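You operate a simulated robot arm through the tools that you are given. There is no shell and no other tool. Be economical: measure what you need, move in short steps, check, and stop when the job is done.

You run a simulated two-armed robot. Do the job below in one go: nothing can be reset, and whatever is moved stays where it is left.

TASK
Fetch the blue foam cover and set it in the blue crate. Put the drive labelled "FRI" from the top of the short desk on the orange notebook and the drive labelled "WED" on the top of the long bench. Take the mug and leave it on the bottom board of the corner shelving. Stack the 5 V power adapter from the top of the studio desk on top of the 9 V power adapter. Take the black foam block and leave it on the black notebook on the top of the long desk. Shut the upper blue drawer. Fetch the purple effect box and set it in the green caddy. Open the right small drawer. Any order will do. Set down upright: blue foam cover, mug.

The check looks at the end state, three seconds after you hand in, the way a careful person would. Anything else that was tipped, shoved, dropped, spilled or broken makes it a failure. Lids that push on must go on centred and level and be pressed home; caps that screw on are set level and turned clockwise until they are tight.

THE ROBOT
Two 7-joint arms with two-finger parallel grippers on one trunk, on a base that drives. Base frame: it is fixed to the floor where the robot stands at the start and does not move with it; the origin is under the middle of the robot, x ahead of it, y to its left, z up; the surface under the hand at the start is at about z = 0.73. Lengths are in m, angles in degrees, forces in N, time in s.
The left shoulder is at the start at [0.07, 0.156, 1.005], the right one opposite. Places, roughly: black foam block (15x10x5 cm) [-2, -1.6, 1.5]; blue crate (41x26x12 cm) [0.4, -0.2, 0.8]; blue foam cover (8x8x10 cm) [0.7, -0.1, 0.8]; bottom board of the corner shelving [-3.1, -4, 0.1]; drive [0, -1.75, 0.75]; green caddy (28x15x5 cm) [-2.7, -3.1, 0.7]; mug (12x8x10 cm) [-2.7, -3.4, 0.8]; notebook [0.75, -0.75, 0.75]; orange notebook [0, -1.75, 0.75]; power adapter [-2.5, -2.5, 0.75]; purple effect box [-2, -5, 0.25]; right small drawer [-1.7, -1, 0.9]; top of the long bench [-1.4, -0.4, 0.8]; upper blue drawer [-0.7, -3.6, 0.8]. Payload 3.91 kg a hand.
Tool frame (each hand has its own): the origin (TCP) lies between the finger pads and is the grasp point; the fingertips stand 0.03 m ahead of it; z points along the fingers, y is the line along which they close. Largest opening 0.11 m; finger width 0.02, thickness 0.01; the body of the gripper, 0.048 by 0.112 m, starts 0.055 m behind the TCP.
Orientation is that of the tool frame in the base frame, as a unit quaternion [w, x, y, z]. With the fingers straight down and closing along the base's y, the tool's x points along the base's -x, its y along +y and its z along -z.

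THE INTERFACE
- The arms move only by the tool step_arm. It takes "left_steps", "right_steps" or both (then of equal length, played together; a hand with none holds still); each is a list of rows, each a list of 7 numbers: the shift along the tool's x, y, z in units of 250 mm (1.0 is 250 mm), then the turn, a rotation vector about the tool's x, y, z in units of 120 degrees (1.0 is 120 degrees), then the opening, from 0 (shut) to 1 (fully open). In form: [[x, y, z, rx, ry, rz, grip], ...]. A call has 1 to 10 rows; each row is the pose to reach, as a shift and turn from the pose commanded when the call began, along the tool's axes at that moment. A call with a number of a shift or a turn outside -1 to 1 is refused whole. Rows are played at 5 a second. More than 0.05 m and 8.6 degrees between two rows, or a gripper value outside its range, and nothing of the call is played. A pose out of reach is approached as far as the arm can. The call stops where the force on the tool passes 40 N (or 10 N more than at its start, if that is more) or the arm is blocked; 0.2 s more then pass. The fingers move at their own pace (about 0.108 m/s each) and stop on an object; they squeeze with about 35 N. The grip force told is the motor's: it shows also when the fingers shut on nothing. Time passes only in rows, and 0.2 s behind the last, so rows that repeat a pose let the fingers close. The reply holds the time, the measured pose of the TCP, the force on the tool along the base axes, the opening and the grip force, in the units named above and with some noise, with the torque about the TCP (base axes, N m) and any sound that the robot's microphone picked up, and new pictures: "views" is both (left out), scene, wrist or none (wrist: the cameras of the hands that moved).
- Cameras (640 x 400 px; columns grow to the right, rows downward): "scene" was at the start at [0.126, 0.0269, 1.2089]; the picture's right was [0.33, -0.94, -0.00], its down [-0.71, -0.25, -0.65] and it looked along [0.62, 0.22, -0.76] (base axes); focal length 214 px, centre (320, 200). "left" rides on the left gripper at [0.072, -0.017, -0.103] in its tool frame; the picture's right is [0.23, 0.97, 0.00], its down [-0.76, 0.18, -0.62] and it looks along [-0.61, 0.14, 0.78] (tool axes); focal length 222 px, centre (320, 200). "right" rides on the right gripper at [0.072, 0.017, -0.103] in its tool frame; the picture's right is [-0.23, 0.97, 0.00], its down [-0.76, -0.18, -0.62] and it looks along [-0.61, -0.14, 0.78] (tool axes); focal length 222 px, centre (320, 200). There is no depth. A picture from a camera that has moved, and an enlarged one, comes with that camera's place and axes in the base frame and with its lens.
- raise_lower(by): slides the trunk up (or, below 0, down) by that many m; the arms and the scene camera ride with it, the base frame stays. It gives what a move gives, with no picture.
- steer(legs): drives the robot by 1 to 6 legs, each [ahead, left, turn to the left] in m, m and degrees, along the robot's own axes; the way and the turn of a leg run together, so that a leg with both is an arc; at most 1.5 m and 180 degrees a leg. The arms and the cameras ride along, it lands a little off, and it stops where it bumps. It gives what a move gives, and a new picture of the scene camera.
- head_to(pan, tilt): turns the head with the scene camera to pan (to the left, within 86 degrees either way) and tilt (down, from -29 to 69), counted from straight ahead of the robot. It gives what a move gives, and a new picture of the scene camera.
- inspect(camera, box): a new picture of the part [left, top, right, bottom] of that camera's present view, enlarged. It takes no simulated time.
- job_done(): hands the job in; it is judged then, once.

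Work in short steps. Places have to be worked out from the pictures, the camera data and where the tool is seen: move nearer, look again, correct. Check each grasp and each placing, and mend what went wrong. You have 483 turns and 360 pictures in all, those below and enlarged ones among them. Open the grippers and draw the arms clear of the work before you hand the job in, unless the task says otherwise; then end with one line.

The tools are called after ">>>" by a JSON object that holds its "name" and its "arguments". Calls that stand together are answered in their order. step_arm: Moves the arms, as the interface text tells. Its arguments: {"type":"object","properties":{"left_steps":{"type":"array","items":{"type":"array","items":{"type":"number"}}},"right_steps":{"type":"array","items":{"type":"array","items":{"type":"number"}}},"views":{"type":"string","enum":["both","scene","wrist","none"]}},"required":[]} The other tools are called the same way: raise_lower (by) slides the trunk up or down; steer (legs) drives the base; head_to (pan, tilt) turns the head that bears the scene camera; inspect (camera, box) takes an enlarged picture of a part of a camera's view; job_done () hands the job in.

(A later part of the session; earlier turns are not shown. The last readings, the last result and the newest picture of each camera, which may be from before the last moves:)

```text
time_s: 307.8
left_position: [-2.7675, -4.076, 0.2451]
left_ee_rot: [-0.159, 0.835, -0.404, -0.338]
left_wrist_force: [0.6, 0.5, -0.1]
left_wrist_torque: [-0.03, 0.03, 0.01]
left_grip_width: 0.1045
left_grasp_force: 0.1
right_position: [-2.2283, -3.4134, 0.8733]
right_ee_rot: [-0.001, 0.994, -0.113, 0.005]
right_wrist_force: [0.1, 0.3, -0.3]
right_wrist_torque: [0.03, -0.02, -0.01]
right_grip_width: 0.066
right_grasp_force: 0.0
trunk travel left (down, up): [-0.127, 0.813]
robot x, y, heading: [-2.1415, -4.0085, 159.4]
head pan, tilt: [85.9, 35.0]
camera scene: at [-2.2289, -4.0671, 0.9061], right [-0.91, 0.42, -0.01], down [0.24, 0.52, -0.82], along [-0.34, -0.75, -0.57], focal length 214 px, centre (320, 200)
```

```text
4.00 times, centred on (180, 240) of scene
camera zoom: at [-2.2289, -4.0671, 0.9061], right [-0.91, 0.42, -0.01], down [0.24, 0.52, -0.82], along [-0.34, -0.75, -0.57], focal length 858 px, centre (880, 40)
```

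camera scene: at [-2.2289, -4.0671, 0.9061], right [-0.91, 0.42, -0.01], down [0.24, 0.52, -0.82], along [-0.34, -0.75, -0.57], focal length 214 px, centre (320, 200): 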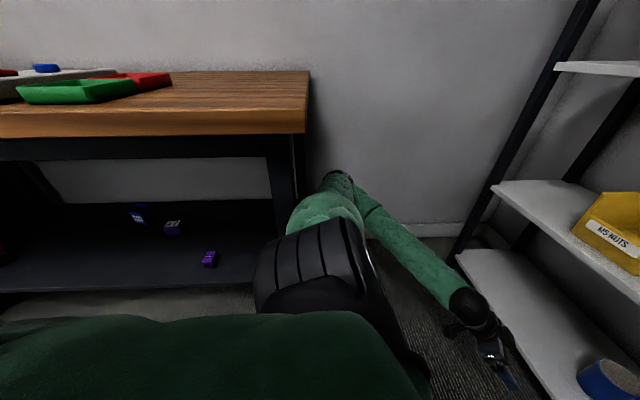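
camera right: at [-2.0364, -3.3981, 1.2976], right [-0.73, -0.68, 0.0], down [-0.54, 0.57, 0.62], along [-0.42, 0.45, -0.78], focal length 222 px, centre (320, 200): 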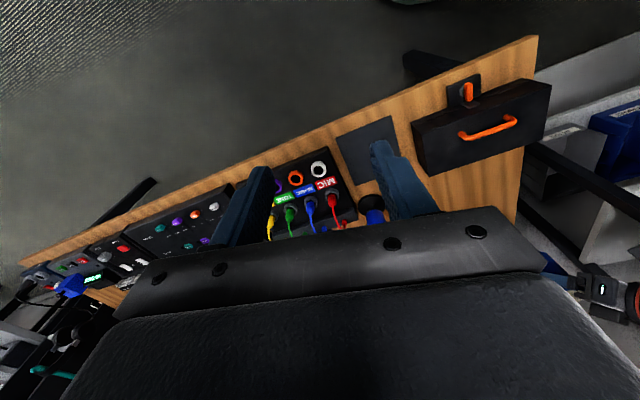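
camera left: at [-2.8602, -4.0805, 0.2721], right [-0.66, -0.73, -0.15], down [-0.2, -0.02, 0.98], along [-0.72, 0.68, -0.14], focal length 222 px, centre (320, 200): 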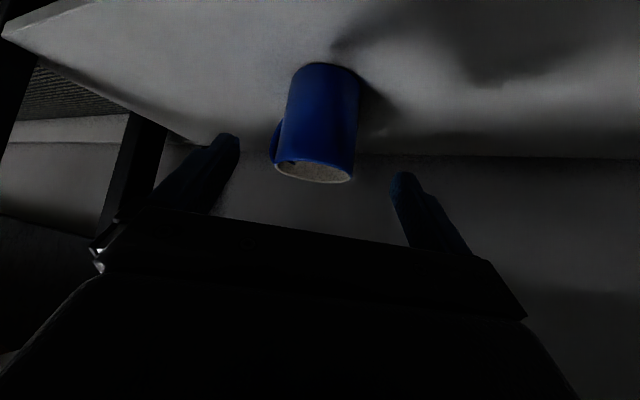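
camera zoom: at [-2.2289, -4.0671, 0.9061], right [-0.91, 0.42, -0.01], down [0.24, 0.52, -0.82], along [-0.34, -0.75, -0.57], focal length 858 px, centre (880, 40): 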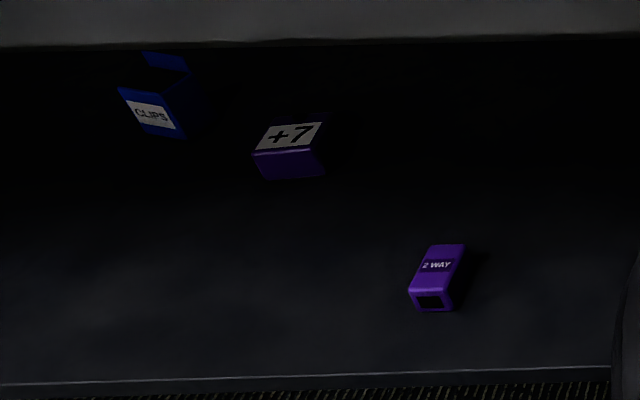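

The "+7" purple box is at about [-1.90,-5.07] (matching the hint [-2,-5]) and the "2 WAY" box is at [-2.05,-4.80]. The +7 box should be the effect box; I'll confirm up close. First I raise the trunk so the arms clear the low table.

>>> {"name": "raise_lower", "arguments": {"by": 0.4}}

>>> {"name": "steer", "arguments": {"legs": [[-0.5, 0, 0]]}}

```text
time_s: 311.9
left_position: [-2.767, -4.0706, 0.355]
left_ee_rot: [-0.163, 0.833, -0.405, -0.339]
left_wrist_force: [0.2, -0.8, -0.4]
left_wrist_torque: [0.04, 0.0, 0.03]
left_grip_width: 0.1045
left_grasp_force: 0.1
right_position: [-2.2285, -3.4144, 0.9825]
right_ee_rot: [-0.002, 0.994, -0.114, 0.005]
right_wrist_force: [-0.5, -0.1, 0.3]
right_wrist_torque: [-0.02, 0.02, 0.0]
right_grip_width: 0.066
right_grasp_force: 0.1
trunk travel left (down, up): [-0.235, 0.705]
robot x, y, heading: [-2.1461, -4.0051, 159.8]
head pan, tilt: [85.9, 35.0]
stopped: the arm was blocked; the commanded pose is now the measured one
```

```text
time_s: 313.5
left_position: [-2.6555, -3.9679, 0.3656]
left_ee_rot: [-0.214, 0.759, -0.522, -0.325]
left_wrist_force: [0.6, 0.1, 0.0]
left_wrist_torque: [-0.03, 0.05, 0.03]
left_grip_width: 0.1046
left_grasp_force: 0.0
right_position: [-1.9373, -3.5094, 0.9813]
right_ee_rot: [-0.004, 0.966, -0.259, -0.01]
right_wrist_force: [2.7, -1.1, -2.5]
right_wrist_torque: [0.1, 0.29, -0.02]
right_grip_width: 0.066
right_grasp_force: 0.0
trunk travel left (down, up): [-0.235, 0.705]
robot x, y, heading: [-2.0523, -4.0836, 142.7]
head pan, tilt: [85.9, 35.0]
stopped in leg 1: the robot was blocked; the commanded pose is now the measured one
camera scene: at [-2.1577, -4.1083, 1.0102], right [-0.75, 0.66, -0.01], down [0.39, 0.42, -0.82], along [-0.54, -0.62, -0.57], focal length 214 px, centre (320, 200)
```

scene: 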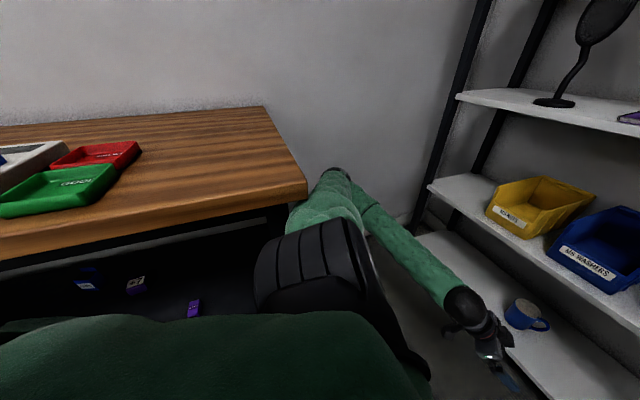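

The left upper arm got caught at the low table's corner. I slide right, away from the table, to free it, one step at a time.

>>> {"name": "steer", "arguments": {"legs": [[0.05, -0.15, 0]]}}

```text
time_s: 314.9
left_position: [-2.6065, -3.8377, 0.3705]
left_ee_rot: [-0.207, 0.766, -0.512, -0.33]
left_wrist_force: [-1.2, 0.2, -0.1]
left_wrist_torque: [-0.01, -0.02, -0.04]
left_grip_width: 0.1045
left_grasp_force: 0.1
right_position: [-1.8983, -3.3595, 0.9878]
right_ee_rot: [-0.006, 0.969, -0.246, -0.01]
right_wrist_force: [0.7, -0.6, 0.8]
right_wrist_torque: [0.0, 0.02, 0.01]
right_grip_width: 0.066
right_grasp_force: 0.1
trunk travel left (down, up): [-0.235, 0.705]
robot x, y, heading: [-1.9985, -3.9371, 143.9]
head pan, tilt: [85.9, 35.0]
camera scene: at [-2.0935, -3.9717, 1.0146], right [-0.77, 0.64, 0.0], down [0.37, 0.44, -0.82], along [-0.53, -0.63, -0.57], focal length 214 px, centre (320, 200)
```

scene: 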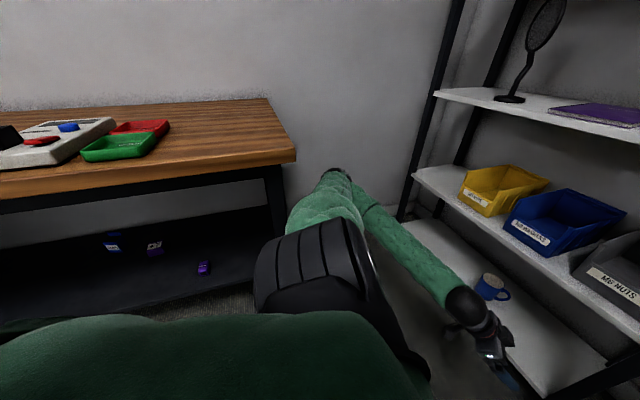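

Freed, and the mug and trays are undisturbed. I slide another 0.2 m right before raising the trunk.

>>> {"name": "steer", "arguments": {"legs": [[0, -0.2, 0]]}}

>>> {"name": "raise_lower", "arguments": {"by": 0.3}}

```text
time_s: 316.5
left_position: [-2.4918, -3.6796, 0.3687]
left_ee_rot: [-0.207, 0.766, -0.512, -0.33]
left_wrist_force: [0.2, -0.9, 0.4]
left_wrist_torque: [0.03, 0.0, 0.02]
left_grip_width: 0.1044
left_grasp_force: 0.0
right_position: [-1.7834, -3.2011, 0.9863]
right_ee_rot: [-0.005, 0.969, -0.245, -0.01]
right_wrist_force: [-0.5, 0.7, 0.0]
right_wrist_torque: [-0.04, 0.03, 0.0]
right_grip_width: 0.0661
right_grasp_force: 0.1
trunk travel left (down, up): [-0.235, 0.705]
robot x, y, heading: [-1.8833, -3.7753, 144.2]
head pan, tilt: [85.9, 35.0]
camera scene: at [-1.9789, -3.813, 1.0146], right [-0.77, 0.64, 0.0], down [0.37, 0.44, -0.82], along [-0.53, -0.63, -0.57], focal length 214 px, centre (320, 200)
```

scene: 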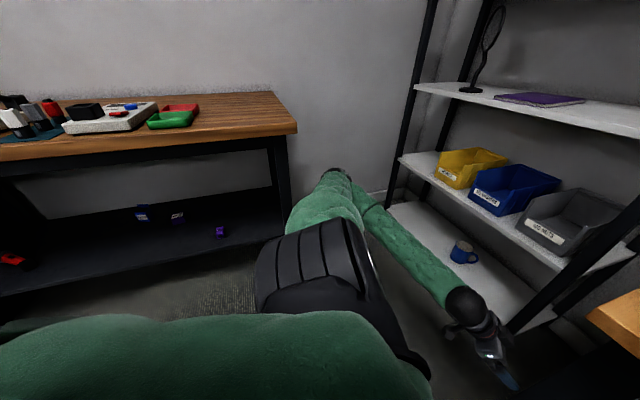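

```text
time_s: 319.5
left_position: [-2.4915, -3.68, 0.6691]
left_ee_rot: [-0.208, 0.765, -0.512, -0.33]
left_wrist_force: [-0.5, -0.4, -0.1]
left_wrist_torque: [0.02, 0.05, -0.06]
left_grip_width: 0.1043
left_grasp_force: 0.0
right_position: [-1.7849, -3.201, 1.2879]
right_ee_rot: [-0.005, 0.97, -0.244, -0.009]
right_wrist_force: [-0.3, 0.7, 0.6]
right_wrist_torque: [-0.03, 0.02, -0.01]
right_grip_width: 0.0657
right_grasp_force: 0.0
trunk travel left (down, up): [-0.535, 0.405]
robot x, y, heading: [-1.8823, -3.779, 144.3]
head pan, tilt: [85.9, 35.0]
```

The left hand is near the desk's corner at z .67, so I back straight off before raising it further.

>>> {"name": "steer", "arguments": {"legs": [[-0.35, 0, 0]]}}

>>> {"name": "head_to", "arguments": {"pan": 0, "tilt": 45}}

```text
time_s: 321.6
left_position: [-2.2587, -3.7793, 0.6785]
left_ee_rot: [-0.242, 0.703, -0.591, -0.314]
left_wrist_force: [0.8, 1.0, -0.2]
left_wrist_torque: [0.01, -0.03, 0.01]
left_grip_width: 0.1045
left_grasp_force: 0.0
right_position: [-1.4554, -3.4674, 1.2887]
right_ee_rot: [-0.011, 0.937, -0.35, -0.014]
right_wrist_force: [-0.4, -0.3, 0.0]
right_wrist_torque: [0.01, 0.0, -0.03]
right_grip_width: 0.066
right_grasp_force: 0.1
trunk travel left (down, up): [-0.535, 0.405]
robot x, y, heading: [-1.6842, -3.9984, 131.6]
head pan, tilt: [85.9, 35.0]
stopped in leg 1: the robot was blocked; the commanded pose is now the measured one
camera scene: at [-1.7822, -4.0179, 1.3141], right [-0.61, 0.79, 0.0], down [0.45, 0.35, -0.82], along [-0.65, -0.5, -0.57], focal length 214 px, centre (320, 200)
```

scene: 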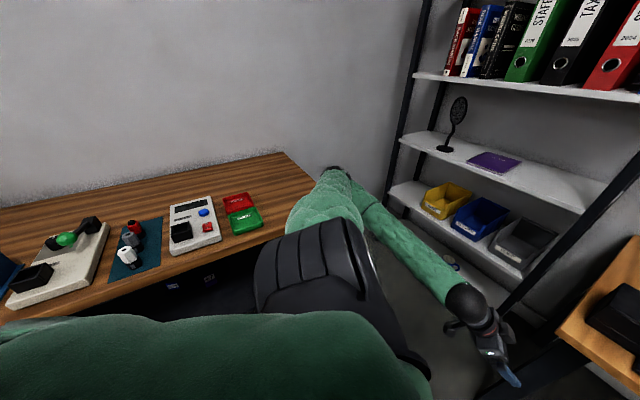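

```text
time_s: 323.2
left_position: [-2.2611, -3.7793, 0.6777]
left_ee_rot: [-0.24, 0.704, -0.59, -0.313]
left_wrist_force: [-0.3, 0.4, 0.4]
left_wrist_torque: [0.0, -0.01, 0.01]
left_grip_width: 0.1044
left_grasp_force: 0.1
right_position: [-1.4576, -3.4664, 1.2893]
right_ee_rot: [-0.011, 0.937, -0.349, -0.012]
right_wrist_force: [-0.5, 1.5, 0.4]
right_wrist_torque: [0.04, 0.04, 0.03]
right_grip_width: 0.0659
right_grasp_force: 0.1
trunk travel left (down, up): [-0.535, 0.405]
robot x, y, heading: [-1.6838, -4.003, 132.1]
head pan, tilt: [0.0, 45.0]
camera scene: at [-1.7684, -3.9017, 1.2997], right [0.74, 0.67, 0.0], down [0.47, -0.53, -0.71], along [-0.47, 0.52, -0.71], focal length 214 px, centre (320, 200)
```

scene: 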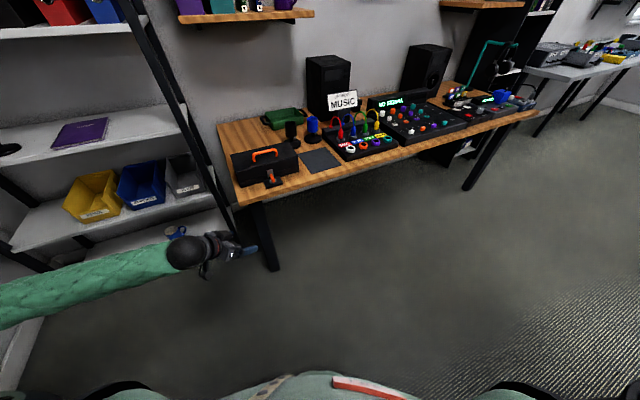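

The elbow still brushes the low table. I strafe right, away from it, and then lift the left arm.

>>> {"name": "steer", "arguments": {"legs": [[0, -0.3, 0]]}}

```text
time_s: 325.2
left_position: [-2.0357, -3.5792, 0.6789]
left_ee_rot: [-0.241, 0.704, -0.59, -0.314]
left_wrist_force: [1.1, -0.5, -0.1]
left_wrist_torque: [-0.01, 0.0, 0.04]
left_grip_width: 0.1045
left_grasp_force: 0.1
right_position: [-1.2332, -3.2669, 1.2904]
right_ee_rot: [-0.01, 0.937, -0.349, -0.013]
right_wrist_force: [-0.1, 0.2, -0.5]
right_wrist_torque: [-0.01, 0.03, -0.02]
right_grip_width: 0.0662
right_grasp_force: 0.0
trunk travel left (down, up): [-0.535, 0.405]
robot x, y, heading: [-1.4591, -3.8053, 131.9]
head pan, tilt: [0.0, 45.0]
camera scene: at [-1.5437, -3.7031, 1.2997], right [0.75, 0.67, 0.0], down [0.47, -0.53, -0.71], along [-0.47, 0.53, -0.71], focal length 214 px, centre (320, 200)
```

scene: 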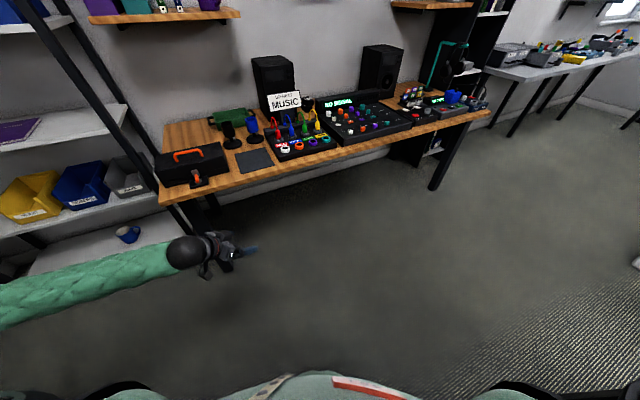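

I lift the left hand and untilt it.

>>> {"name": "step_arm", "arguments": {"left_steps": [[-0.12, 0, -0.115, 0, 0, 0, 1], [-0.24, 0, -0.23, 0, 0, 0, 1], [-0.36, 0, -0.345, 0, 0, 0, 1], [-0.48, 0, -0.46, 0, 0, 0, 1], [-0.6, 0, -0.575, 0, 0, 0, 1], [-0.727, 0, -0.687, 0, 0, 0, 1], [-0.85, 0, -0.8, 0, 0, 0, 1], [-0.97, 0, -0.92, 0, 0, 0, 1]], "views": "none"}}

>>> {"name": "step_arm", "arguments": {"left_steps": [[0, 0, -0.05, 0, 0.06, 0, 1], [0, 0, -0.1, 0, 0.12, 0, 1], [0, 0, -0.1, 0, 0.18, 0, 1], [0, 0, -0.1, 0, 0.25, 0, 1], [0, 0, -0.1, 0, 0.31, 0, 1], [0, 0, -0.1, 0, 0.36, 0, 1]], "views": "none"}}

```text
time_s: 327.0
left_position: [-2.0446, -3.5649, 1.0125]
left_ee_rot: [-0.241, 0.703, -0.591, -0.313]
left_wrist_force: [1.2, -0.4, 0.0]
left_wrist_torque: [-0.03, 0.0, -0.02]
left_grip_width: 0.1101
left_grasp_force: 0.1
left hand out of reach, approached as far as the arm can: row 4, 5, 6, 7, 8
right_position: [-1.2341, -3.2673, 1.2906]
right_ee_rot: [-0.011, 0.937, -0.35, -0.013]
right_wrist_force: [-0.8, 0.1, -0.7]
right_wrist_torque: [-0.02, 0.02, -0.04]
right_grip_width: 0.0659
right_grasp_force: 0.1
trunk travel left (down, up): [-0.535, 0.405]
robot x, y, heading: [-1.4574, -3.8051, 131.9]
head pan, tilt: [0.0, 45.0]
```

```text
time_s: 328.4
left_position: [-2.04, -3.5838, 1.0305]
left_ee_rot: [-0.006, 0.769, -0.639, -0.03]
left_wrist_force: [-0.8, -1.1, 0.2]
left_wrist_torque: [0.04, 0.0, 0.02]
left_grip_width: 0.11
left_grasp_force: 0.2
right_position: [-1.233, -3.2683, 1.2888]
right_ee_rot: [-0.011, 0.937, -0.35, -0.013]
right_wrist_force: [0.1, 0.7, 0.2]
right_wrist_torque: [-0.02, -0.02, -0.02]
right_grip_width: 0.0661
right_grasp_force: 0.1
trunk travel left (down, up): [-0.535, 0.405]
robot x, y, heading: [-1.4596, -3.8018, 131.7]
head pan, tilt: [0.0, 45.0]
```

>>> {"name": "step_arm", "arguments": {"left_steps": [[0.05, -0.05, -0.1, 0, 0, -0.065, 1], [0.1, -0.1, -0.2, 0, 0, -0.13, 1], [0.15, -0.15, -0.3, 0, 0, -0.195, 1], [0.2, -0.2, -0.4, 0, 0, -0.26, 1], [0.2, -0.2, -0.5, 0, 0, -0.26, 1]], "views": "none"}}

```text
time_s: 329.6
left_position: [-1.9768, -3.6317, 1.1541]
left_ee_rot: [-0.015, 0.913, -0.407, -0.03]
left_wrist_force: [0.1, 0.5, -0.9]
left_wrist_torque: [0.03, -0.01, -0.02]
left_grip_width: 0.1101
left_grasp_force: 0.0
right_position: [-1.2327, -3.2688, 1.2909]
right_ee_rot: [-0.011, 0.937, -0.349, -0.013]
right_wrist_force: [-0.1, 0.4, 0.1]
right_wrist_torque: [-0.01, -0.01, 0.0]
right_grip_width: 0.066
right_grasp_force: 0.0
trunk travel left (down, up): [-0.535, 0.405]
robot x, y, heading: [-1.4592, -3.8011, 131.5]
head pan, tilt: [0.0, 45.0]
```

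Both arms are up again. I turn left to face the low table.

>>> {"name": "steer", "arguments": {"legs": [[0, 0, 113]]}}

>>> {"name": "head_to", "arguments": {"pan": 0, "tilt": 35}}

```text
time_s: 334.7
left_position: [-1.43, -4.3482, 1.1544]
left_ee_rot: [0.015, 0.851, 0.525, -0.03]
left_wrist_force: [0.1, 0.6, -0.4]
left_wrist_torque: [0.0, 0.01, 0.0]
left_grip_width: 0.1099
left_grasp_force: 0.1
right_position: [-2.04, -3.7887, 1.2904]
right_ee_rot: [0.004, 0.817, 0.576, -0.017]
right_wrist_force: [-0.3, -0.6, -0.4]
right_wrist_torque: [0.02, 0.01, -0.01]
right_grip_width: 0.0662
right_grasp_force: 0.1
trunk travel left (down, up): [-0.535, 0.405]
robot x, y, heading: [-1.4619, -3.8053, -116.7]
head pan, tilt: [0.0, 45.0]
camera scene: at [-1.5163, -3.9195, 1.2997], right [-0.89, 0.45, 0.0], down [0.32, 0.63, -0.71], along [-0.32, -0.63, -0.71], focal length 214 px, centre (320, 200)
```

scene: 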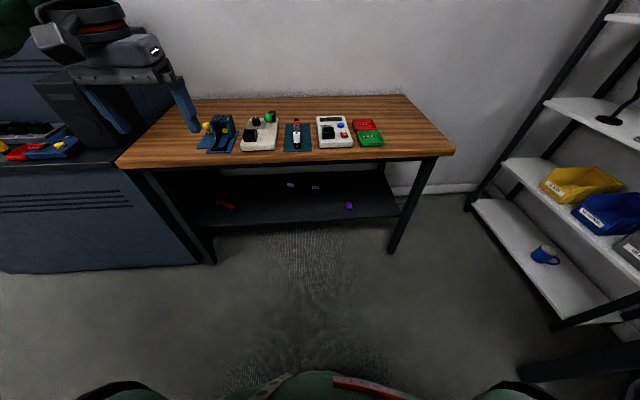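

```text
time_s: 335.4
left_position: [-1.4302, -4.3479, 1.1538]
left_ee_rot: [0.015, 0.85, 0.525, -0.029]
left_wrist_force: [0.0, 0.6, 0.0]
left_wrist_torque: [0.0, -0.01, 0.03]
left_grip_width: 0.1099
left_grasp_force: 0.0
right_position: [-2.0398, -3.7879, 1.2899]
right_ee_rot: [0.003, 0.817, 0.576, -0.016]
right_wrist_force: [0.2, 0.2, 0.3]
right_wrist_torque: [0.01, 0.0, 0.02]
right_grip_width: 0.0658
right_grasp_force: 0.0
trunk travel left (down, up): [-0.535, 0.405]
robot x, y, heading: [-1.4623, -3.8037, -116.6]
head pan, tilt: [0.0, 35.0]
camera scene: at [-1.5195, -3.9254, 1.3145], right [-0.89, 0.45, 0.0], down [0.26, 0.51, -0.82], along [-0.37, -0.73, -0.57], focal length 214 px, centre (320, 200)
```

scene: 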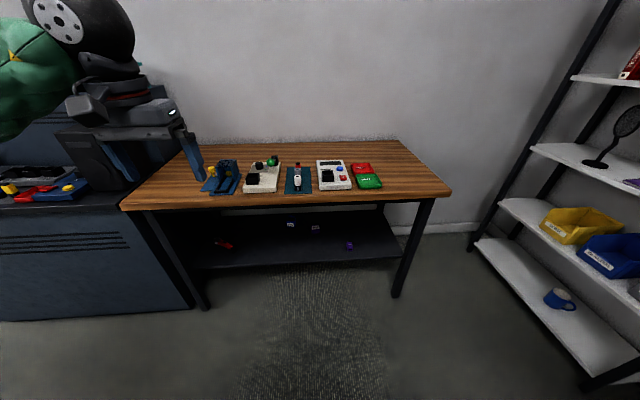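

I zoom on the items on the lower board.

>>> {"name": "inspect", "arguments": {"camera": "scene", "box": [200, 205, 420, 275]}}

```text
2.91 times, centred on (310, 240) of scene
camera zoom: at [-1.5195, -3.9254, 1.3145], right [-0.89, 0.45, 0.0], down [0.26, 0.51, -0.82], along [-0.37, -0.73, -0.57], focal length 624 px, centre (349, 84)
```

zoom: 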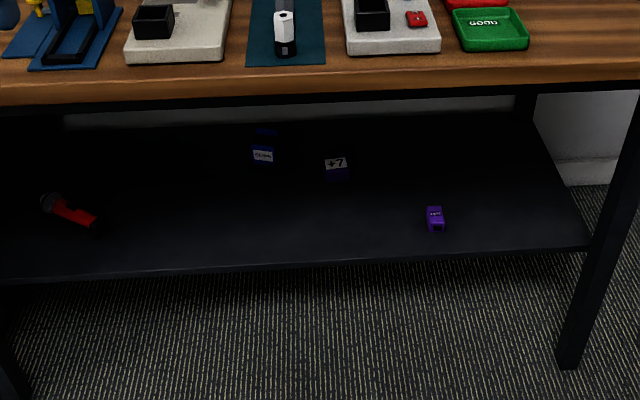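

Triangulating both views puts the +7 box at about [-1.97,-4.87], z≈.35, on a board at ≈.31, about 26 cm behind the front edge. I'll pick it with the left hand at a shallow angle. I drive to stand before it.

>>> {"name": "steer", "arguments": {"legs": [[0.4, -0.12, 0]]}}

>>> {"name": "inspect", "arguments": {"camera": "scene", "box": [180, 230, 440, 400]}}

```text
time_s: 338.0
left_position: [-1.7133, -4.6465, 1.1524]
left_ee_rot: [0.015, 0.85, 0.525, -0.029]
left_wrist_force: [0.0, -0.1, -0.7]
left_wrist_torque: [0.02, 0.0, -0.01]
left_grip_width: 0.1099
left_grasp_force: 0.0
right_position: [-2.3242, -4.0875, 1.2906]
right_ee_rot: [0.004, 0.817, 0.577, -0.016]
right_wrist_force: [-0.5, -0.8, 0.0]
right_wrist_torque: [0.0, -0.02, -0.02]
right_grip_width: 0.0661
right_grasp_force: 0.1
trunk travel left (down, up): [-0.535, 0.405]
robot x, y, heading: [-1.7418, -4.1021, -116.9]
head pan, tilt: [0.0, 35.0]
camera scene: at [-1.8036, -4.2241, 1.3144], right [-0.89, 0.45, 0.0], down [0.26, 0.51, -0.82], along [-0.37, -0.73, -0.57], focal length 214 px, centre (320, 200)
```

scene: 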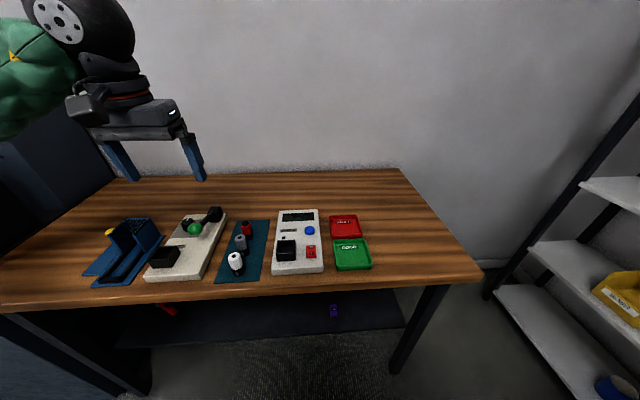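

```text
2.35 times, centred on (310, 315) of scene
camera zoom: at [-1.8036, -4.2241, 1.3144], right [-0.89, 0.45, 0.0], down [0.26, 0.51, -0.82], along [-0.37, -0.73, -0.57], focal length 505 px, centre (344, -71)
```

zoom: 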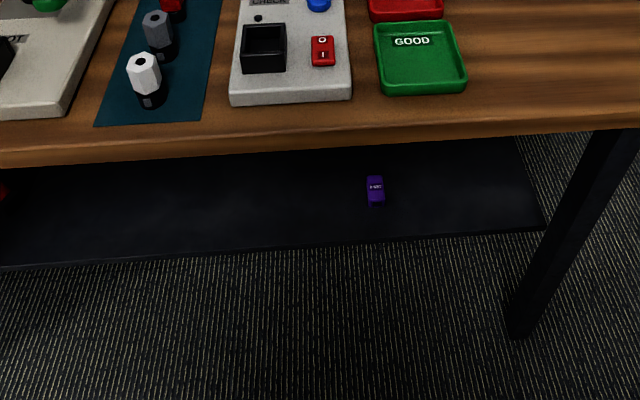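

I back up 0.25 m to have room to lower and tilt the left hand in front of the table.

>>> {"name": "steer", "arguments": {"legs": [[-0.25, 0, 0]]}}

>>> {"name": "step_arm", "arguments": {"left_steps": [[-0.05, -0.06, 0.05, 0, -0.065, 0, 1], [-0.1, -0.12, 0.1, 0, -0.13, 0, 1], [-0.15, -0.18, 0.15, 0, -0.195, 0, 1], [-0.2, -0.24, 0.2, 0, -0.26, 0, 1], [-0.25, -0.3, 0.25, 0, -0.325, 0, 1], [-0.3, -0.36, 0.3, 0, -0.39, 0, 1], [-0.35, -0.4, 0.35, 0, -0.45, 0, 1]]}}

```text
time_s: 339.8
left_position: [-1.5989, -4.4234, 1.1536]
left_ee_rot: [0.016, 0.849, 0.528, -0.03]
left_wrist_force: [-0.5, -0.1, -0.6]
left_wrist_torque: [-0.01, 0.02, 0.0]
left_grip_width: 0.11
left_grasp_force: 0.0
right_position: [-2.211, -3.8669, 1.2916]
right_ee_rot: [0.005, 0.815, 0.579, -0.017]
right_wrist_force: [0.1, 0.5, 0.7]
right_wrist_torque: [-0.03, 0.02, -0.02]
right_grip_width: 0.0661
right_grasp_force: 0.1
trunk travel left (down, up): [-0.535, 0.405]
robot x, y, heading: [-1.6319, -3.8787, -116.7]
head pan, tilt: [0.0, 35.0]
camera scene: at [-1.691, -4.0012, 1.3147], right [-0.9, 0.45, 0.0], down [0.26, 0.51, -0.82], along [-0.37, -0.73, -0.57], focal length 214 px, centre (320, 200)
```

scene: 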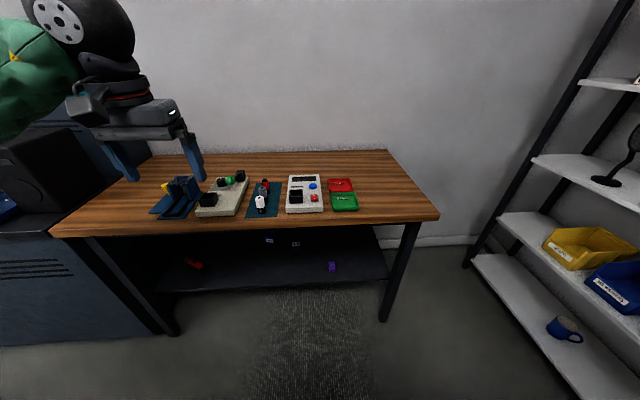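

```text
time_s: 341.4
left_position: [-1.7556, -4.4968, 1.0836]
left_ee_rot: [0.253, 0.744, 0.462, -0.412]
left_wrist_force: [0.2, 0.3, -0.4]
left_wrist_torque: [0.0, -0.01, -0.01]
left_grip_width: 0.11
left_grasp_force: 0.1
left hand out of reach, approached as far as the arm can: row 4, 5, 6, 7
right_position: [-2.2126, -3.8674, 1.2911]
right_ee_rot: [0.004, 0.815, 0.579, -0.016]
right_wrist_force: [0.0, -0.1, 0.1]
right_wrist_torque: [-0.01, 0.01, 0.0]
right_grip_width: 0.0661
right_grasp_force: 0.1
trunk travel left (down, up): [-0.535, 0.405]
robot x, y, heading: [-1.6331, -3.8791, -117.0]
head pan, tilt: [0.0, 35.0]
camera scene: at [-1.6918, -4.0031, 1.3145], right [-0.9, 0.45, 0.0], down [0.26, 0.51, -0.82], along [-0.36, -0.73, -0.57], focal length 214 px, centre (320, 200)
camera left: at [-1.7154, -4.3752, 1.0768], right [0.93, -0.32, -0.2], down [0.22, 0.03, 0.98], along [-0.31, -0.95, 0.1], focal length 222 px, centre (320, 200)
```

scene: 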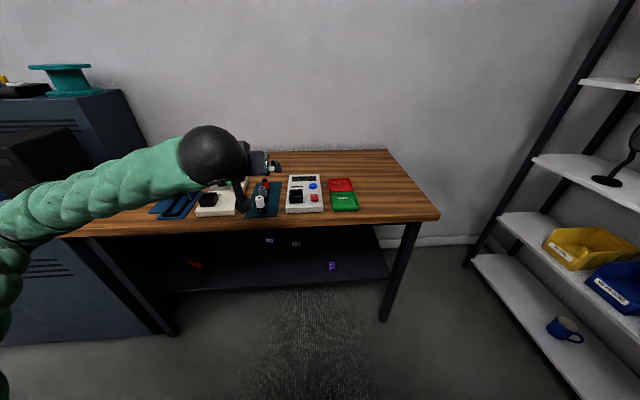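
left: 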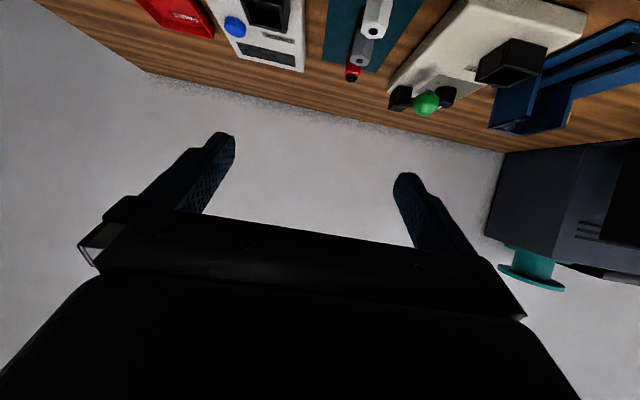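

The pitch is now 32° below horizontal along my heading. I lower the trunk 0.4 m with the hand in front of the table edge.

>>> {"name": "raise_lower", "arguments": {"by": -0.4}}

```text
time_s: 345.2
left_position: [-1.7556, -4.4969, 0.6829]
left_ee_rot: [0.253, 0.743, 0.462, -0.412]
left_wrist_force: [-1.0, 0.1, -0.2]
left_wrist_torque: [-0.02, 0.01, -0.02]
left_grip_width: 0.1099
left_grasp_force: 0.0
right_position: [-2.2126, -3.8675, 0.8901]
right_ee_rot: [0.004, 0.815, 0.579, -0.016]
right_wrist_force: [1.0, -0.5, -0.4]
right_wrist_torque: [0.03, -0.06, -0.02]
right_grip_width: 0.0657
right_grasp_force: 0.0
trunk travel left (down, up): [-0.135, 0.805]
robot x, y, heading: [-1.6348, -3.882, -116.3]
head pan, tilt: [0.0, 35.0]
```

>>> {"name": "step_arm", "arguments": {"left_steps": [[0.16, 0, 0.1, 0, 0, 0, 0.9], [0.32, 0, 0.2, 0, 0, 0, 0.9], [0.48, 0, 0.3, 0, 0, 0, 0.9], [0.64, 0, 0.4, 0, 0, 0, 0.9], [0.8, 0, 0.505, 0, 0, 0, 0.9], [0.9, 0, 0.565, 0, 0, 0, 0.9]]}}

>>> {"name": "inspect", "arguments": {"camera": "left", "box": [160, 0, 480, 200]}}

```text
time_s: 346.8
left_position: [-1.7866, -4.3605, 0.3091]
left_ee_rot: [0.097, 0.783, 0.515, -0.336]
left_wrist_force: [0.1, 0.2, -0.6]
left_wrist_torque: [0.0, 0.02, -0.03]
left_grip_width: 0.0986
left_grasp_force: 0.2
left hand out of reach, approached as far as the arm can: row 1, 2, 3, 6
right_position: [-2.2129, -3.8691, 0.8903]
right_ee_rot: [0.004, 0.815, 0.58, -0.016]
right_wrist_force: [-0.2, 0.2, 0.2]
right_wrist_torque: [0.07, 0.01, 0.02]
right_grip_width: 0.0661
right_grasp_force: 0.0
trunk travel left (down, up): [-0.135, 0.805]
robot x, y, heading: [-1.6339, -3.8827, -116.4]
head pan, tilt: [0.0, 35.0]
stopped in row 6 (left hand): the arm was blocked; the commanded pose is now the measured one
camera scene: at [-1.6906, -4.0031, 0.9146], right [-0.9, 0.44, 0.0], down [0.25, 0.51, -0.82], along [-0.36, -0.73, -0.57], focal length 214 px, centre (320, 200)
camera left: at [-1.7398, -4.2464, 0.3453], right [0.9, -0.27, -0.33], down [0.23, -0.33, 0.91], along [-0.36, -0.9, -0.24], focal length 222 px, centre (320, 200)
```

scene: 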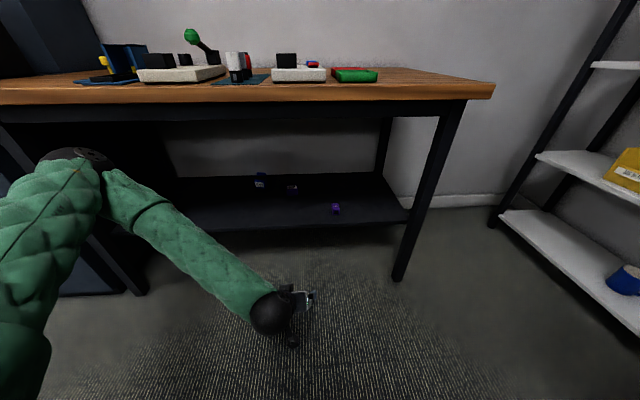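
left: 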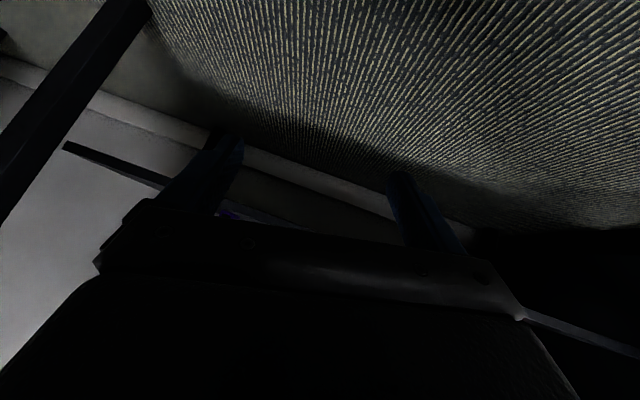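

```text
2.00 times, centred on (320, 100) of left
camera zoom: at [-1.7398, -4.2464, 0.3453], right [0.9, -0.27, -0.33], down [0.23, -0.33, 0.91], along [-0.36, -0.9, -0.24], focal length 444 px, centre (320, 400)
```

zoom: 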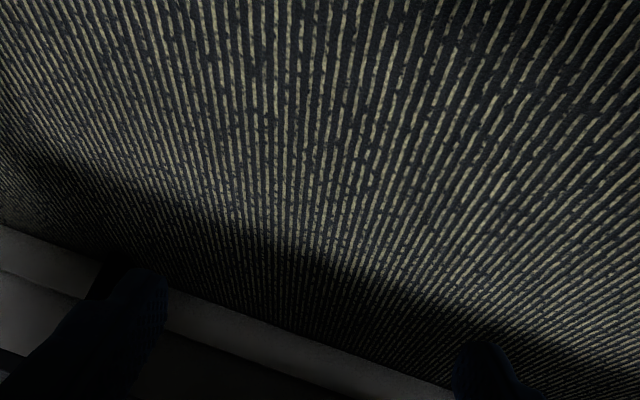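

The arm folded awkwardly this close in. I back up 0.15 m so that the hand can work farther ahead.

>>> {"name": "steer", "arguments": {"legs": [[-0.15, 0, 0]]}}

```text
time_s: 348.2
left_position: [-1.7205, -4.2279, 0.3097]
left_ee_rot: [0.098, 0.783, 0.514, -0.336]
left_wrist_force: [-0.6, 0.2, -0.4]
left_wrist_torque: [0.03, 0.0, -0.01]
left_grip_width: 0.0991
left_grasp_force: 0.0
right_position: [-2.1468, -3.7355, 0.891]
right_ee_rot: [0.004, 0.815, 0.579, -0.016]
right_wrist_force: [-0.9, 0.4, -1.0]
right_wrist_torque: [0.03, -0.01, 0.0]
right_grip_width: 0.0659
right_grasp_force: 0.0
trunk travel left (down, up): [-0.135, 0.805]
robot x, y, heading: [-1.5624, -3.7467, -116.4]
head pan, tilt: [0.0, 35.0]
camera scene: at [-1.6253, -3.8695, 0.9146], right [-0.9, 0.44, 0.0], down [0.25, 0.51, -0.82], along [-0.36, -0.73, -0.57], focal length 214 px, centre (320, 200)
```

scene: 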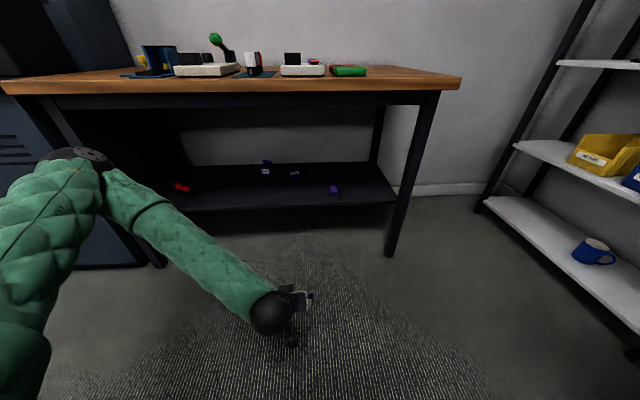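

A good low view. I zoom on the box for its exact place.

>>> {"name": "inspect", "arguments": {"camera": "scene", "box": [230, 140, 390, 220]}}

```text
4.00 times, centred on (310, 180) of scene
camera zoom: at [-1.6253, -3.8695, 0.9146], right [-0.9, 0.44, 0.0], down [0.25, 0.51, -0.82], along [-0.36, -0.73, -0.57], focal length 858 px, centre (360, 280)
```

zoom: 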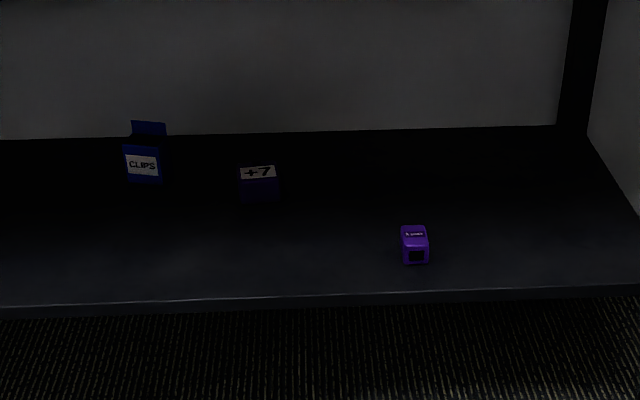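

The +7 box is 5×4×3.5 cm, top centre at [-1.965,-4.870,.36], board z≈.325. I re-level the hand's roll (37° pitch) and extend it in front of the table.

>>> {"name": "step_arm", "arguments": {"left_steps": [[-0.17, 0.03, 0.02, -0.023, -0.037, 0.02, 0.8], [-0.34, 0.06, 0.04, -0.047, -0.074, 0.04, 0.8], [-0.5, 0.09, 0.05, -0.07, -0.111, 0.061, 0.8], [-0.67, 0.12, 0.07, -0.07, -0.111, 0.061, 0.8], [-0.84, 0.15, 0.08, -0.07, -0.111, 0.061, 0.8], [-1, 0.174, 0.09, -0.07, -0.111, 0.061, 0.8], [-1, 0.174, 0.09, -0.07, -0.111, 0.061, 0.8]]}}

```text
time_s: 349.8
left_position: [-1.7566, -4.4415, 0.4424]
left_ee_rot: [0.236, 0.76, 0.472, -0.379]
left_wrist_force: [0.0, -0.5, 0.1]
left_wrist_torque: [-0.01, -0.01, -0.01]
left_grip_width: 0.0879
left_grasp_force: 0.0
right_position: [-2.1461, -3.7377, 0.8902]
right_ee_rot: [0.004, 0.814, 0.58, -0.016]
right_wrist_force: [1.0, 0.5, 0.0]
right_wrist_torque: [-0.01, -0.01, 0.0]
right_grip_width: 0.0659
right_grasp_force: 0.0
trunk travel left (down, up): [-0.135, 0.805]
robot x, y, heading: [-1.5658, -3.7439, -116.4]
head pan, tilt: [0.0, 35.0]
camera scene: at [-1.6252, -3.8695, 0.9145], right [-0.9, 0.44, 0.0], down [0.25, 0.51, -0.82], along [-0.36, -0.73, -0.57], focal length 214 px, centre (320, 200)
camera left: at [-1.716, -4.3194, 0.4468], right [0.93, -0.31, -0.18], down [0.18, -0.04, 0.98], along [-0.31, -0.95, 0.01], focal length 222 px, centre (320, 200)
```

scene: 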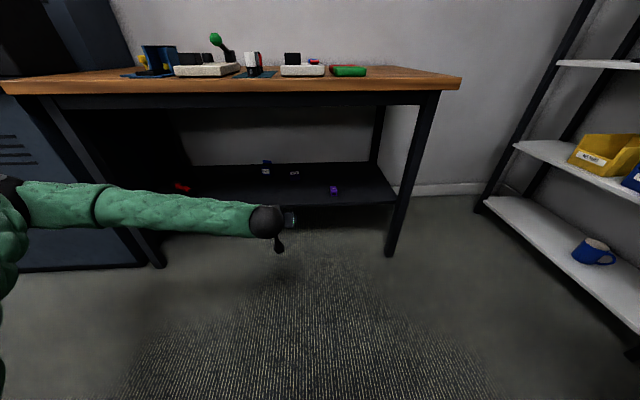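
left: 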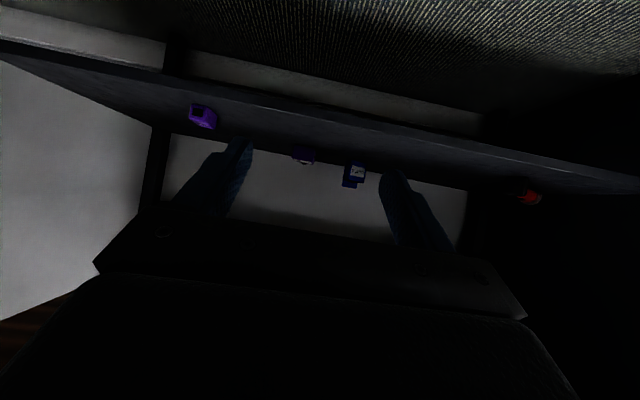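

The hand pose is right. I drive 0.32 m forward so the hand goes in under the table top, above the lower board.

>>> {"name": "steer", "arguments": {"legs": [[0.32, 0, 0]]}}

>>> {"name": "inspect", "arguments": {"camera": "left", "box": [160, 60, 480, 260]}}

```text
time_s: 351.9
left_position: [-1.8931, -4.7262, 0.4433]
left_ee_rot: [0.235, 0.76, 0.473, -0.379]
left_wrist_force: [0.4, 0.6, 0.1]
left_wrist_torque: [0.02, -0.01, 0.02]
left_grip_width: 0.0882
left_grasp_force: 0.1
right_position: [-2.2864, -4.0233, 0.89]
right_ee_rot: [0.004, 0.813, 0.581, -0.017]
right_wrist_force: [0.2, 0.6, 0.1]
right_wrist_torque: [-0.05, 0.0, -0.01]
right_grip_width: 0.066
right_grasp_force: 0.0
trunk travel left (down, up): [-0.135, 0.805]
robot x, y, heading: [-1.7055, -4.0351, -116.3]
head pan, tilt: [0.0, 35.0]
camera scene: at [-1.7645, -4.154, 0.9145], right [-0.9, 0.44, 0.0], down [0.25, 0.52, -0.82], along [-0.36, -0.74, -0.57], focal length 214 px, centre (320, 200)
```

scene: 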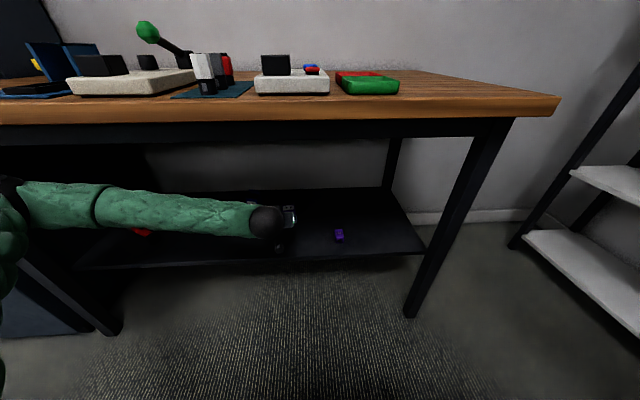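

```text
2.00 times, centred on (320, 160) of left
camera zoom: at [-1.8534, -4.6042, 0.4467], right [0.93, -0.31, -0.18], down [0.18, -0.04, 0.98], along [-0.31, -0.95, 0.01], focal length 444 px, centre (320, 280)
```

zoom: 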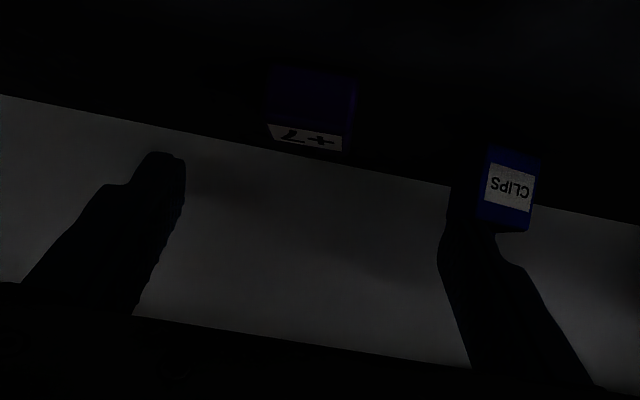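

The wrist view confirms the box at [-1.969,-4.872], in line with the fingers. I advance along the approach to grasp it.

>>> {"name": "step_arm", "arguments": {"left_steps": [[-0.02, -0.01, 0.17, 0, 0, 0, 0.75], [-0.04, -0.014, 0.34, 0, 0, 0, 0.75], [-0.06, -0.014, 0.5, 0, 0, 0, 0.75], [-0.08, -0.014, 0.63, 0, 0, 0, 0.75]]}}

>>> {"name": "inspect", "arguments": {"camera": "left", "box": [160, 40, 480, 240]}}

```text
time_s: 352.9
left_position: [-1.9573, -4.8452, 0.3636]
left_ee_rot: [0.236, 0.76, 0.472, -0.38]
left_wrist_force: [0.2, 0.8, 0.0]
left_wrist_torque: [0.0, 0.01, -0.01]
left_grip_width: 0.0825
left_grasp_force: 0.1
right_position: [-2.2867, -4.023, 0.8901]
right_ee_rot: [0.003, 0.813, 0.582, -0.016]
right_wrist_force: [0.4, -0.7, -0.8]
right_wrist_torque: [0.01, 0.0, -0.01]
right_grip_width: 0.0662
right_grasp_force: 0.1
trunk travel left (down, up): [-0.135, 0.805]
robot x, y, heading: [-1.7061, -4.0283, -116.2]
head pan, tilt: [0.0, 35.0]
camera scene: at [-1.7645, -4.1541, 0.9146], right [-0.9, 0.44, 0.0], down [0.25, 0.52, -0.82], along [-0.36, -0.74, -0.57], focal length 214 px, centre (320, 200)
camera left: at [-1.917, -4.7246, 0.3676], right [0.93, -0.31, -0.18], down [0.18, -0.04, 0.98], along [-0.31, -0.95, 0.01], focal length 222 px, centre (320, 200)
```

scene: 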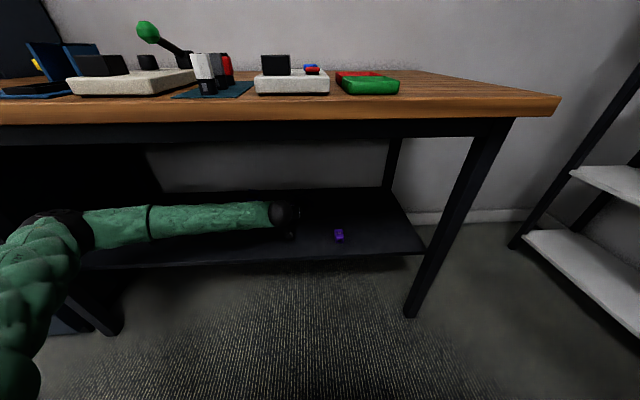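
left: 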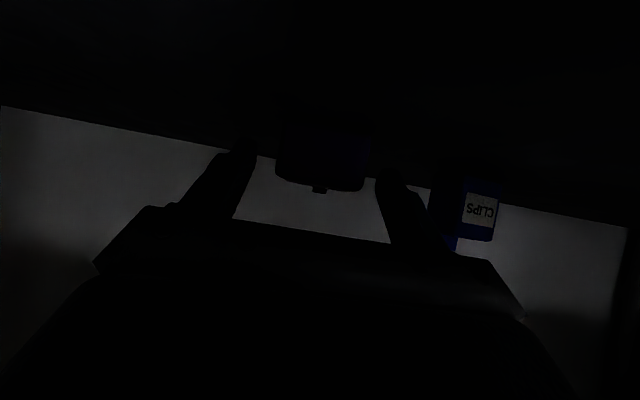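

```text
2.00 times, centred on (320, 140) of left
camera zoom: at [-1.917, -4.7246, 0.3676], right [0.93, -0.31, -0.18], down [0.18, -0.04, 0.98], along [-0.31, -0.95, 0.01], focal length 444 px, centre (320, 320)
```

zoom: 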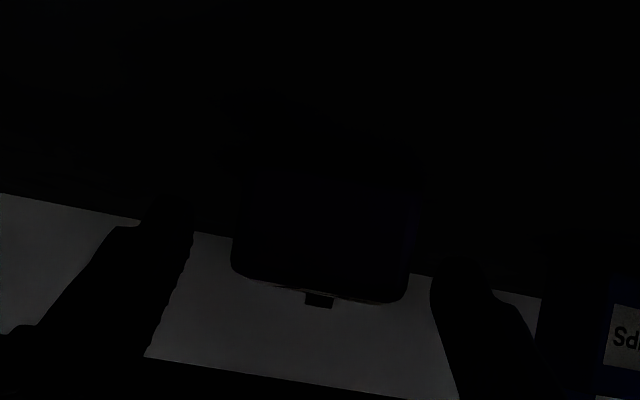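

The box has a small footswitch-like knob, so it's an effect box, and it sits between the fingers. I advance 1 cm more and close.

>>> {"name": "step_arm", "arguments": {"left_steps": [[0, 0.012, 0.04, 0, 0, 0, 0.75], [0, 0.012, 0.04, 0, 0, 0, 0.2], [0, 0.012, 0.04, 0, 0, 0, 0.2], [0, 0.012, 0.04, 0, 0, 0, 0.2]], "views": "none"}}

```text
time_s: 353.9
left_position: [-1.9596, -4.855, 0.3588]
left_ee_rot: [0.236, 0.76, 0.473, -0.378]
left_wrist_force: [0.5, 0.3, -0.8]
left_wrist_torque: [-0.07, -0.07, 0.02]
left_grip_width: 0.0587
left_grasp_force: 35.3
right_position: [-2.2865, -4.0234, 0.8899]
right_ee_rot: [0.004, 0.813, 0.582, -0.017]
right_wrist_force: [-0.8, -0.2, -0.3]
right_wrist_torque: [0.02, -0.01, 0.01]
right_grip_width: 0.066
right_grasp_force: 0.1
trunk travel left (down, up): [-0.135, 0.805]
robot x, y, heading: [-1.7096, -4.0314, -116.0]
head pan, tilt: [0.0, 35.0]
```

Gripped (59 mm). I lift 6 cm and back straight out from under the table.

>>> {"name": "step_arm", "arguments": {"left_steps": [[-0.07, 0, -0.05, 0, 0, 0, 0.2], [-0.14, 0, -0.1, 0, 0, 0, 0.2], [-0.2, 0, -0.15, 0, 0, 0, 0.2]], "views": "wrist"}}

```text
time_s: 354.7
left_position: [-1.96, -4.8557, 0.4198]
left_ee_rot: [0.236, 0.76, 0.473, -0.378]
left_wrist_force: [-0.7, -0.1, -1.4]
left_wrist_torque: [0.05, -0.06, 0.0]
left_grip_width: 0.0581
left_grasp_force: 34.9
right_position: [-2.2858, -4.0233, 0.8905]
right_ee_rot: [0.004, 0.812, 0.583, -0.017]
right_wrist_force: [0.3, 0.2, 0.8]
right_wrist_torque: [-0.01, 0.0, -0.01]
right_grip_width: 0.066
right_grasp_force: 0.2
trunk travel left (down, up): [-0.135, 0.805]
robot x, y, heading: [-1.7066, -4.0288, -116.1]
head pan, tilt: [0.0, 35.0]
camera left: at [-1.9191, -4.7334, 0.4244], right [0.93, -0.31, -0.18], down [0.18, -0.04, 0.98], along [-0.31, -0.95, 0.01], focal length 222 px, centre (320, 200)
```

left: 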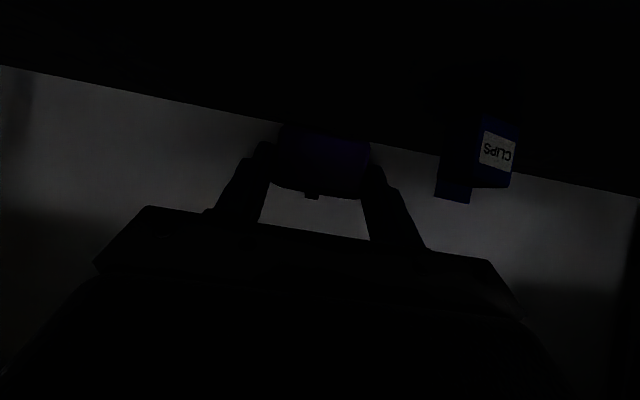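

I drive back 0.4 m.

>>> {"name": "steer", "arguments": {"legs": [[-0.4, 0, 0]]}}

```text
time_s: 357.1
left_position: [-1.7962, -4.5008, 0.42]
left_ee_rot: [0.233, 0.763, 0.468, -0.38]
left_wrist_force: [0.5, -0.7, -1.3]
left_wrist_torque: [0.05, -0.01, 0.01]
left_grip_width: 0.0579
left_grasp_force: 35.0
right_position: [-2.1136, -3.6649, 0.8901]
right_ee_rot: [0.004, 0.817, 0.576, -0.016]
right_wrist_force: [-0.8, 0.5, -1.0]
right_wrist_torque: [0.02, -0.01, 0.02]
right_grip_width: 0.066
right_grasp_force: 0.1
trunk travel left (down, up): [-0.135, 0.805]
robot x, y, heading: [-1.534, -3.6793, -116.6]
head pan, tilt: [0.0, 35.0]
camera scene: at [-1.5919, -3.8027, 0.9145], right [-0.89, 0.45, 0.0], down [0.26, 0.51, -0.82], along [-0.37, -0.73, -0.57], focal length 214 px, centre (320, 200)
```

scene: 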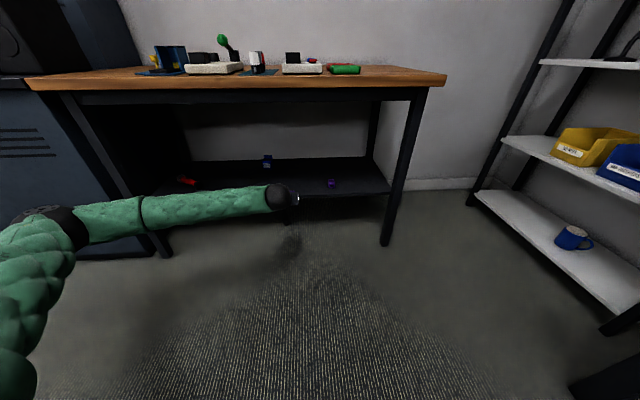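

The hand is clear of the table. I retract it a little more, then raise the trunk.

>>> {"name": "step_arm", "arguments": {"left_steps": [[0, 0, -0.15, 0, 0, 0, 0.2], [0, 0, -0.3, 0, 0, 0, 0.2], [0, 0, -0.42, 0, 0, 0, 0.2]], "views": "none"}}

>>> {"name": "raise_lower", "arguments": {"by": 0.4}}

```text
time_s: 357.9
left_position: [-1.7561, -4.428, 0.483]
left_ee_rot: [0.233, 0.763, 0.468, -0.38]
left_wrist_force: [-0.1, 0.0, -2.3]
left_wrist_torque: [0.04, -0.05, 0.03]
left_grip_width: 0.0578
left_grasp_force: 35.0
right_position: [-2.1119, -3.6636, 0.8901]
right_ee_rot: [0.004, 0.816, 0.577, -0.016]
right_wrist_force: [-1.1, -0.2, -0.2]
right_wrist_torque: [0.01, 0.02, 0.03]
right_grip_width: 0.0661
right_grasp_force: 0.2
trunk travel left (down, up): [-0.135, 0.805]
robot x, y, heading: [-1.5352, -3.6789, -116.9]
head pan, tilt: [0.0, 35.0]
```

```text
time_s: 361.8
left_position: [-1.7566, -4.4292, 0.8819]
left_ee_rot: [0.234, 0.763, 0.468, -0.38]
left_wrist_force: [-0.1, 0.0, -1.2]
left_wrist_torque: [0.04, -0.01, 0.02]
left_grip_width: 0.0575
left_grasp_force: 35.5
right_position: [-2.1119, -3.6654, 1.2892]
right_ee_rot: [0.004, 0.816, 0.577, -0.016]
right_wrist_force: [0.4, -0.1, -0.9]
right_wrist_torque: [0.0, -0.01, 0.0]
right_grip_width: 0.0659
right_grasp_force: 0.0
trunk travel left (down, up): [-0.535, 0.405]
robot x, y, heading: [-1.5338, -3.6796, -116.9]
head pan, tilt: [0.0, 35.0]
```

Next, the caddy, centred at about [-2.727,-3.15]. I raise the hand to about z 1.0, then turn right to heading ≈130°.

>>> {"name": "step_arm", "arguments": {"left_steps": [[-0.1, 0, -0.08, 0, 0, 0, 0.2], [-0.2, 0, -0.16, 0, 0, 0, 0.2], [-0.3, 0, -0.24, 0, 0, 0, 0.2], [-0.4, 0, -0.3, 0, 0, 0, 0.2]], "views": "none"}}

```text
time_s: 362.8
left_position: [-1.7558, -4.4279, 1.0091]
left_ee_rot: [0.233, 0.763, 0.469, -0.38]
left_wrist_force: [-0.3, -0.7, -2.4]
left_wrist_torque: [0.06, -0.01, 0.0]
left_grip_width: 0.0575
left_grasp_force: 35.0
right_position: [-2.1133, -3.6646, 1.2907]
right_ee_rot: [0.004, 0.816, 0.577, -0.016]
right_wrist_force: [0.6, 0.6, 0.1]
right_wrist_torque: [0.03, 0.01, 0.0]
right_grip_width: 0.0659
right_grasp_force: 0.0
trunk travel left (down, up): [-0.535, 0.405]
robot x, y, heading: [-1.5299, -3.6808, -116.7]
head pan, tilt: [0.0, 35.0]
```

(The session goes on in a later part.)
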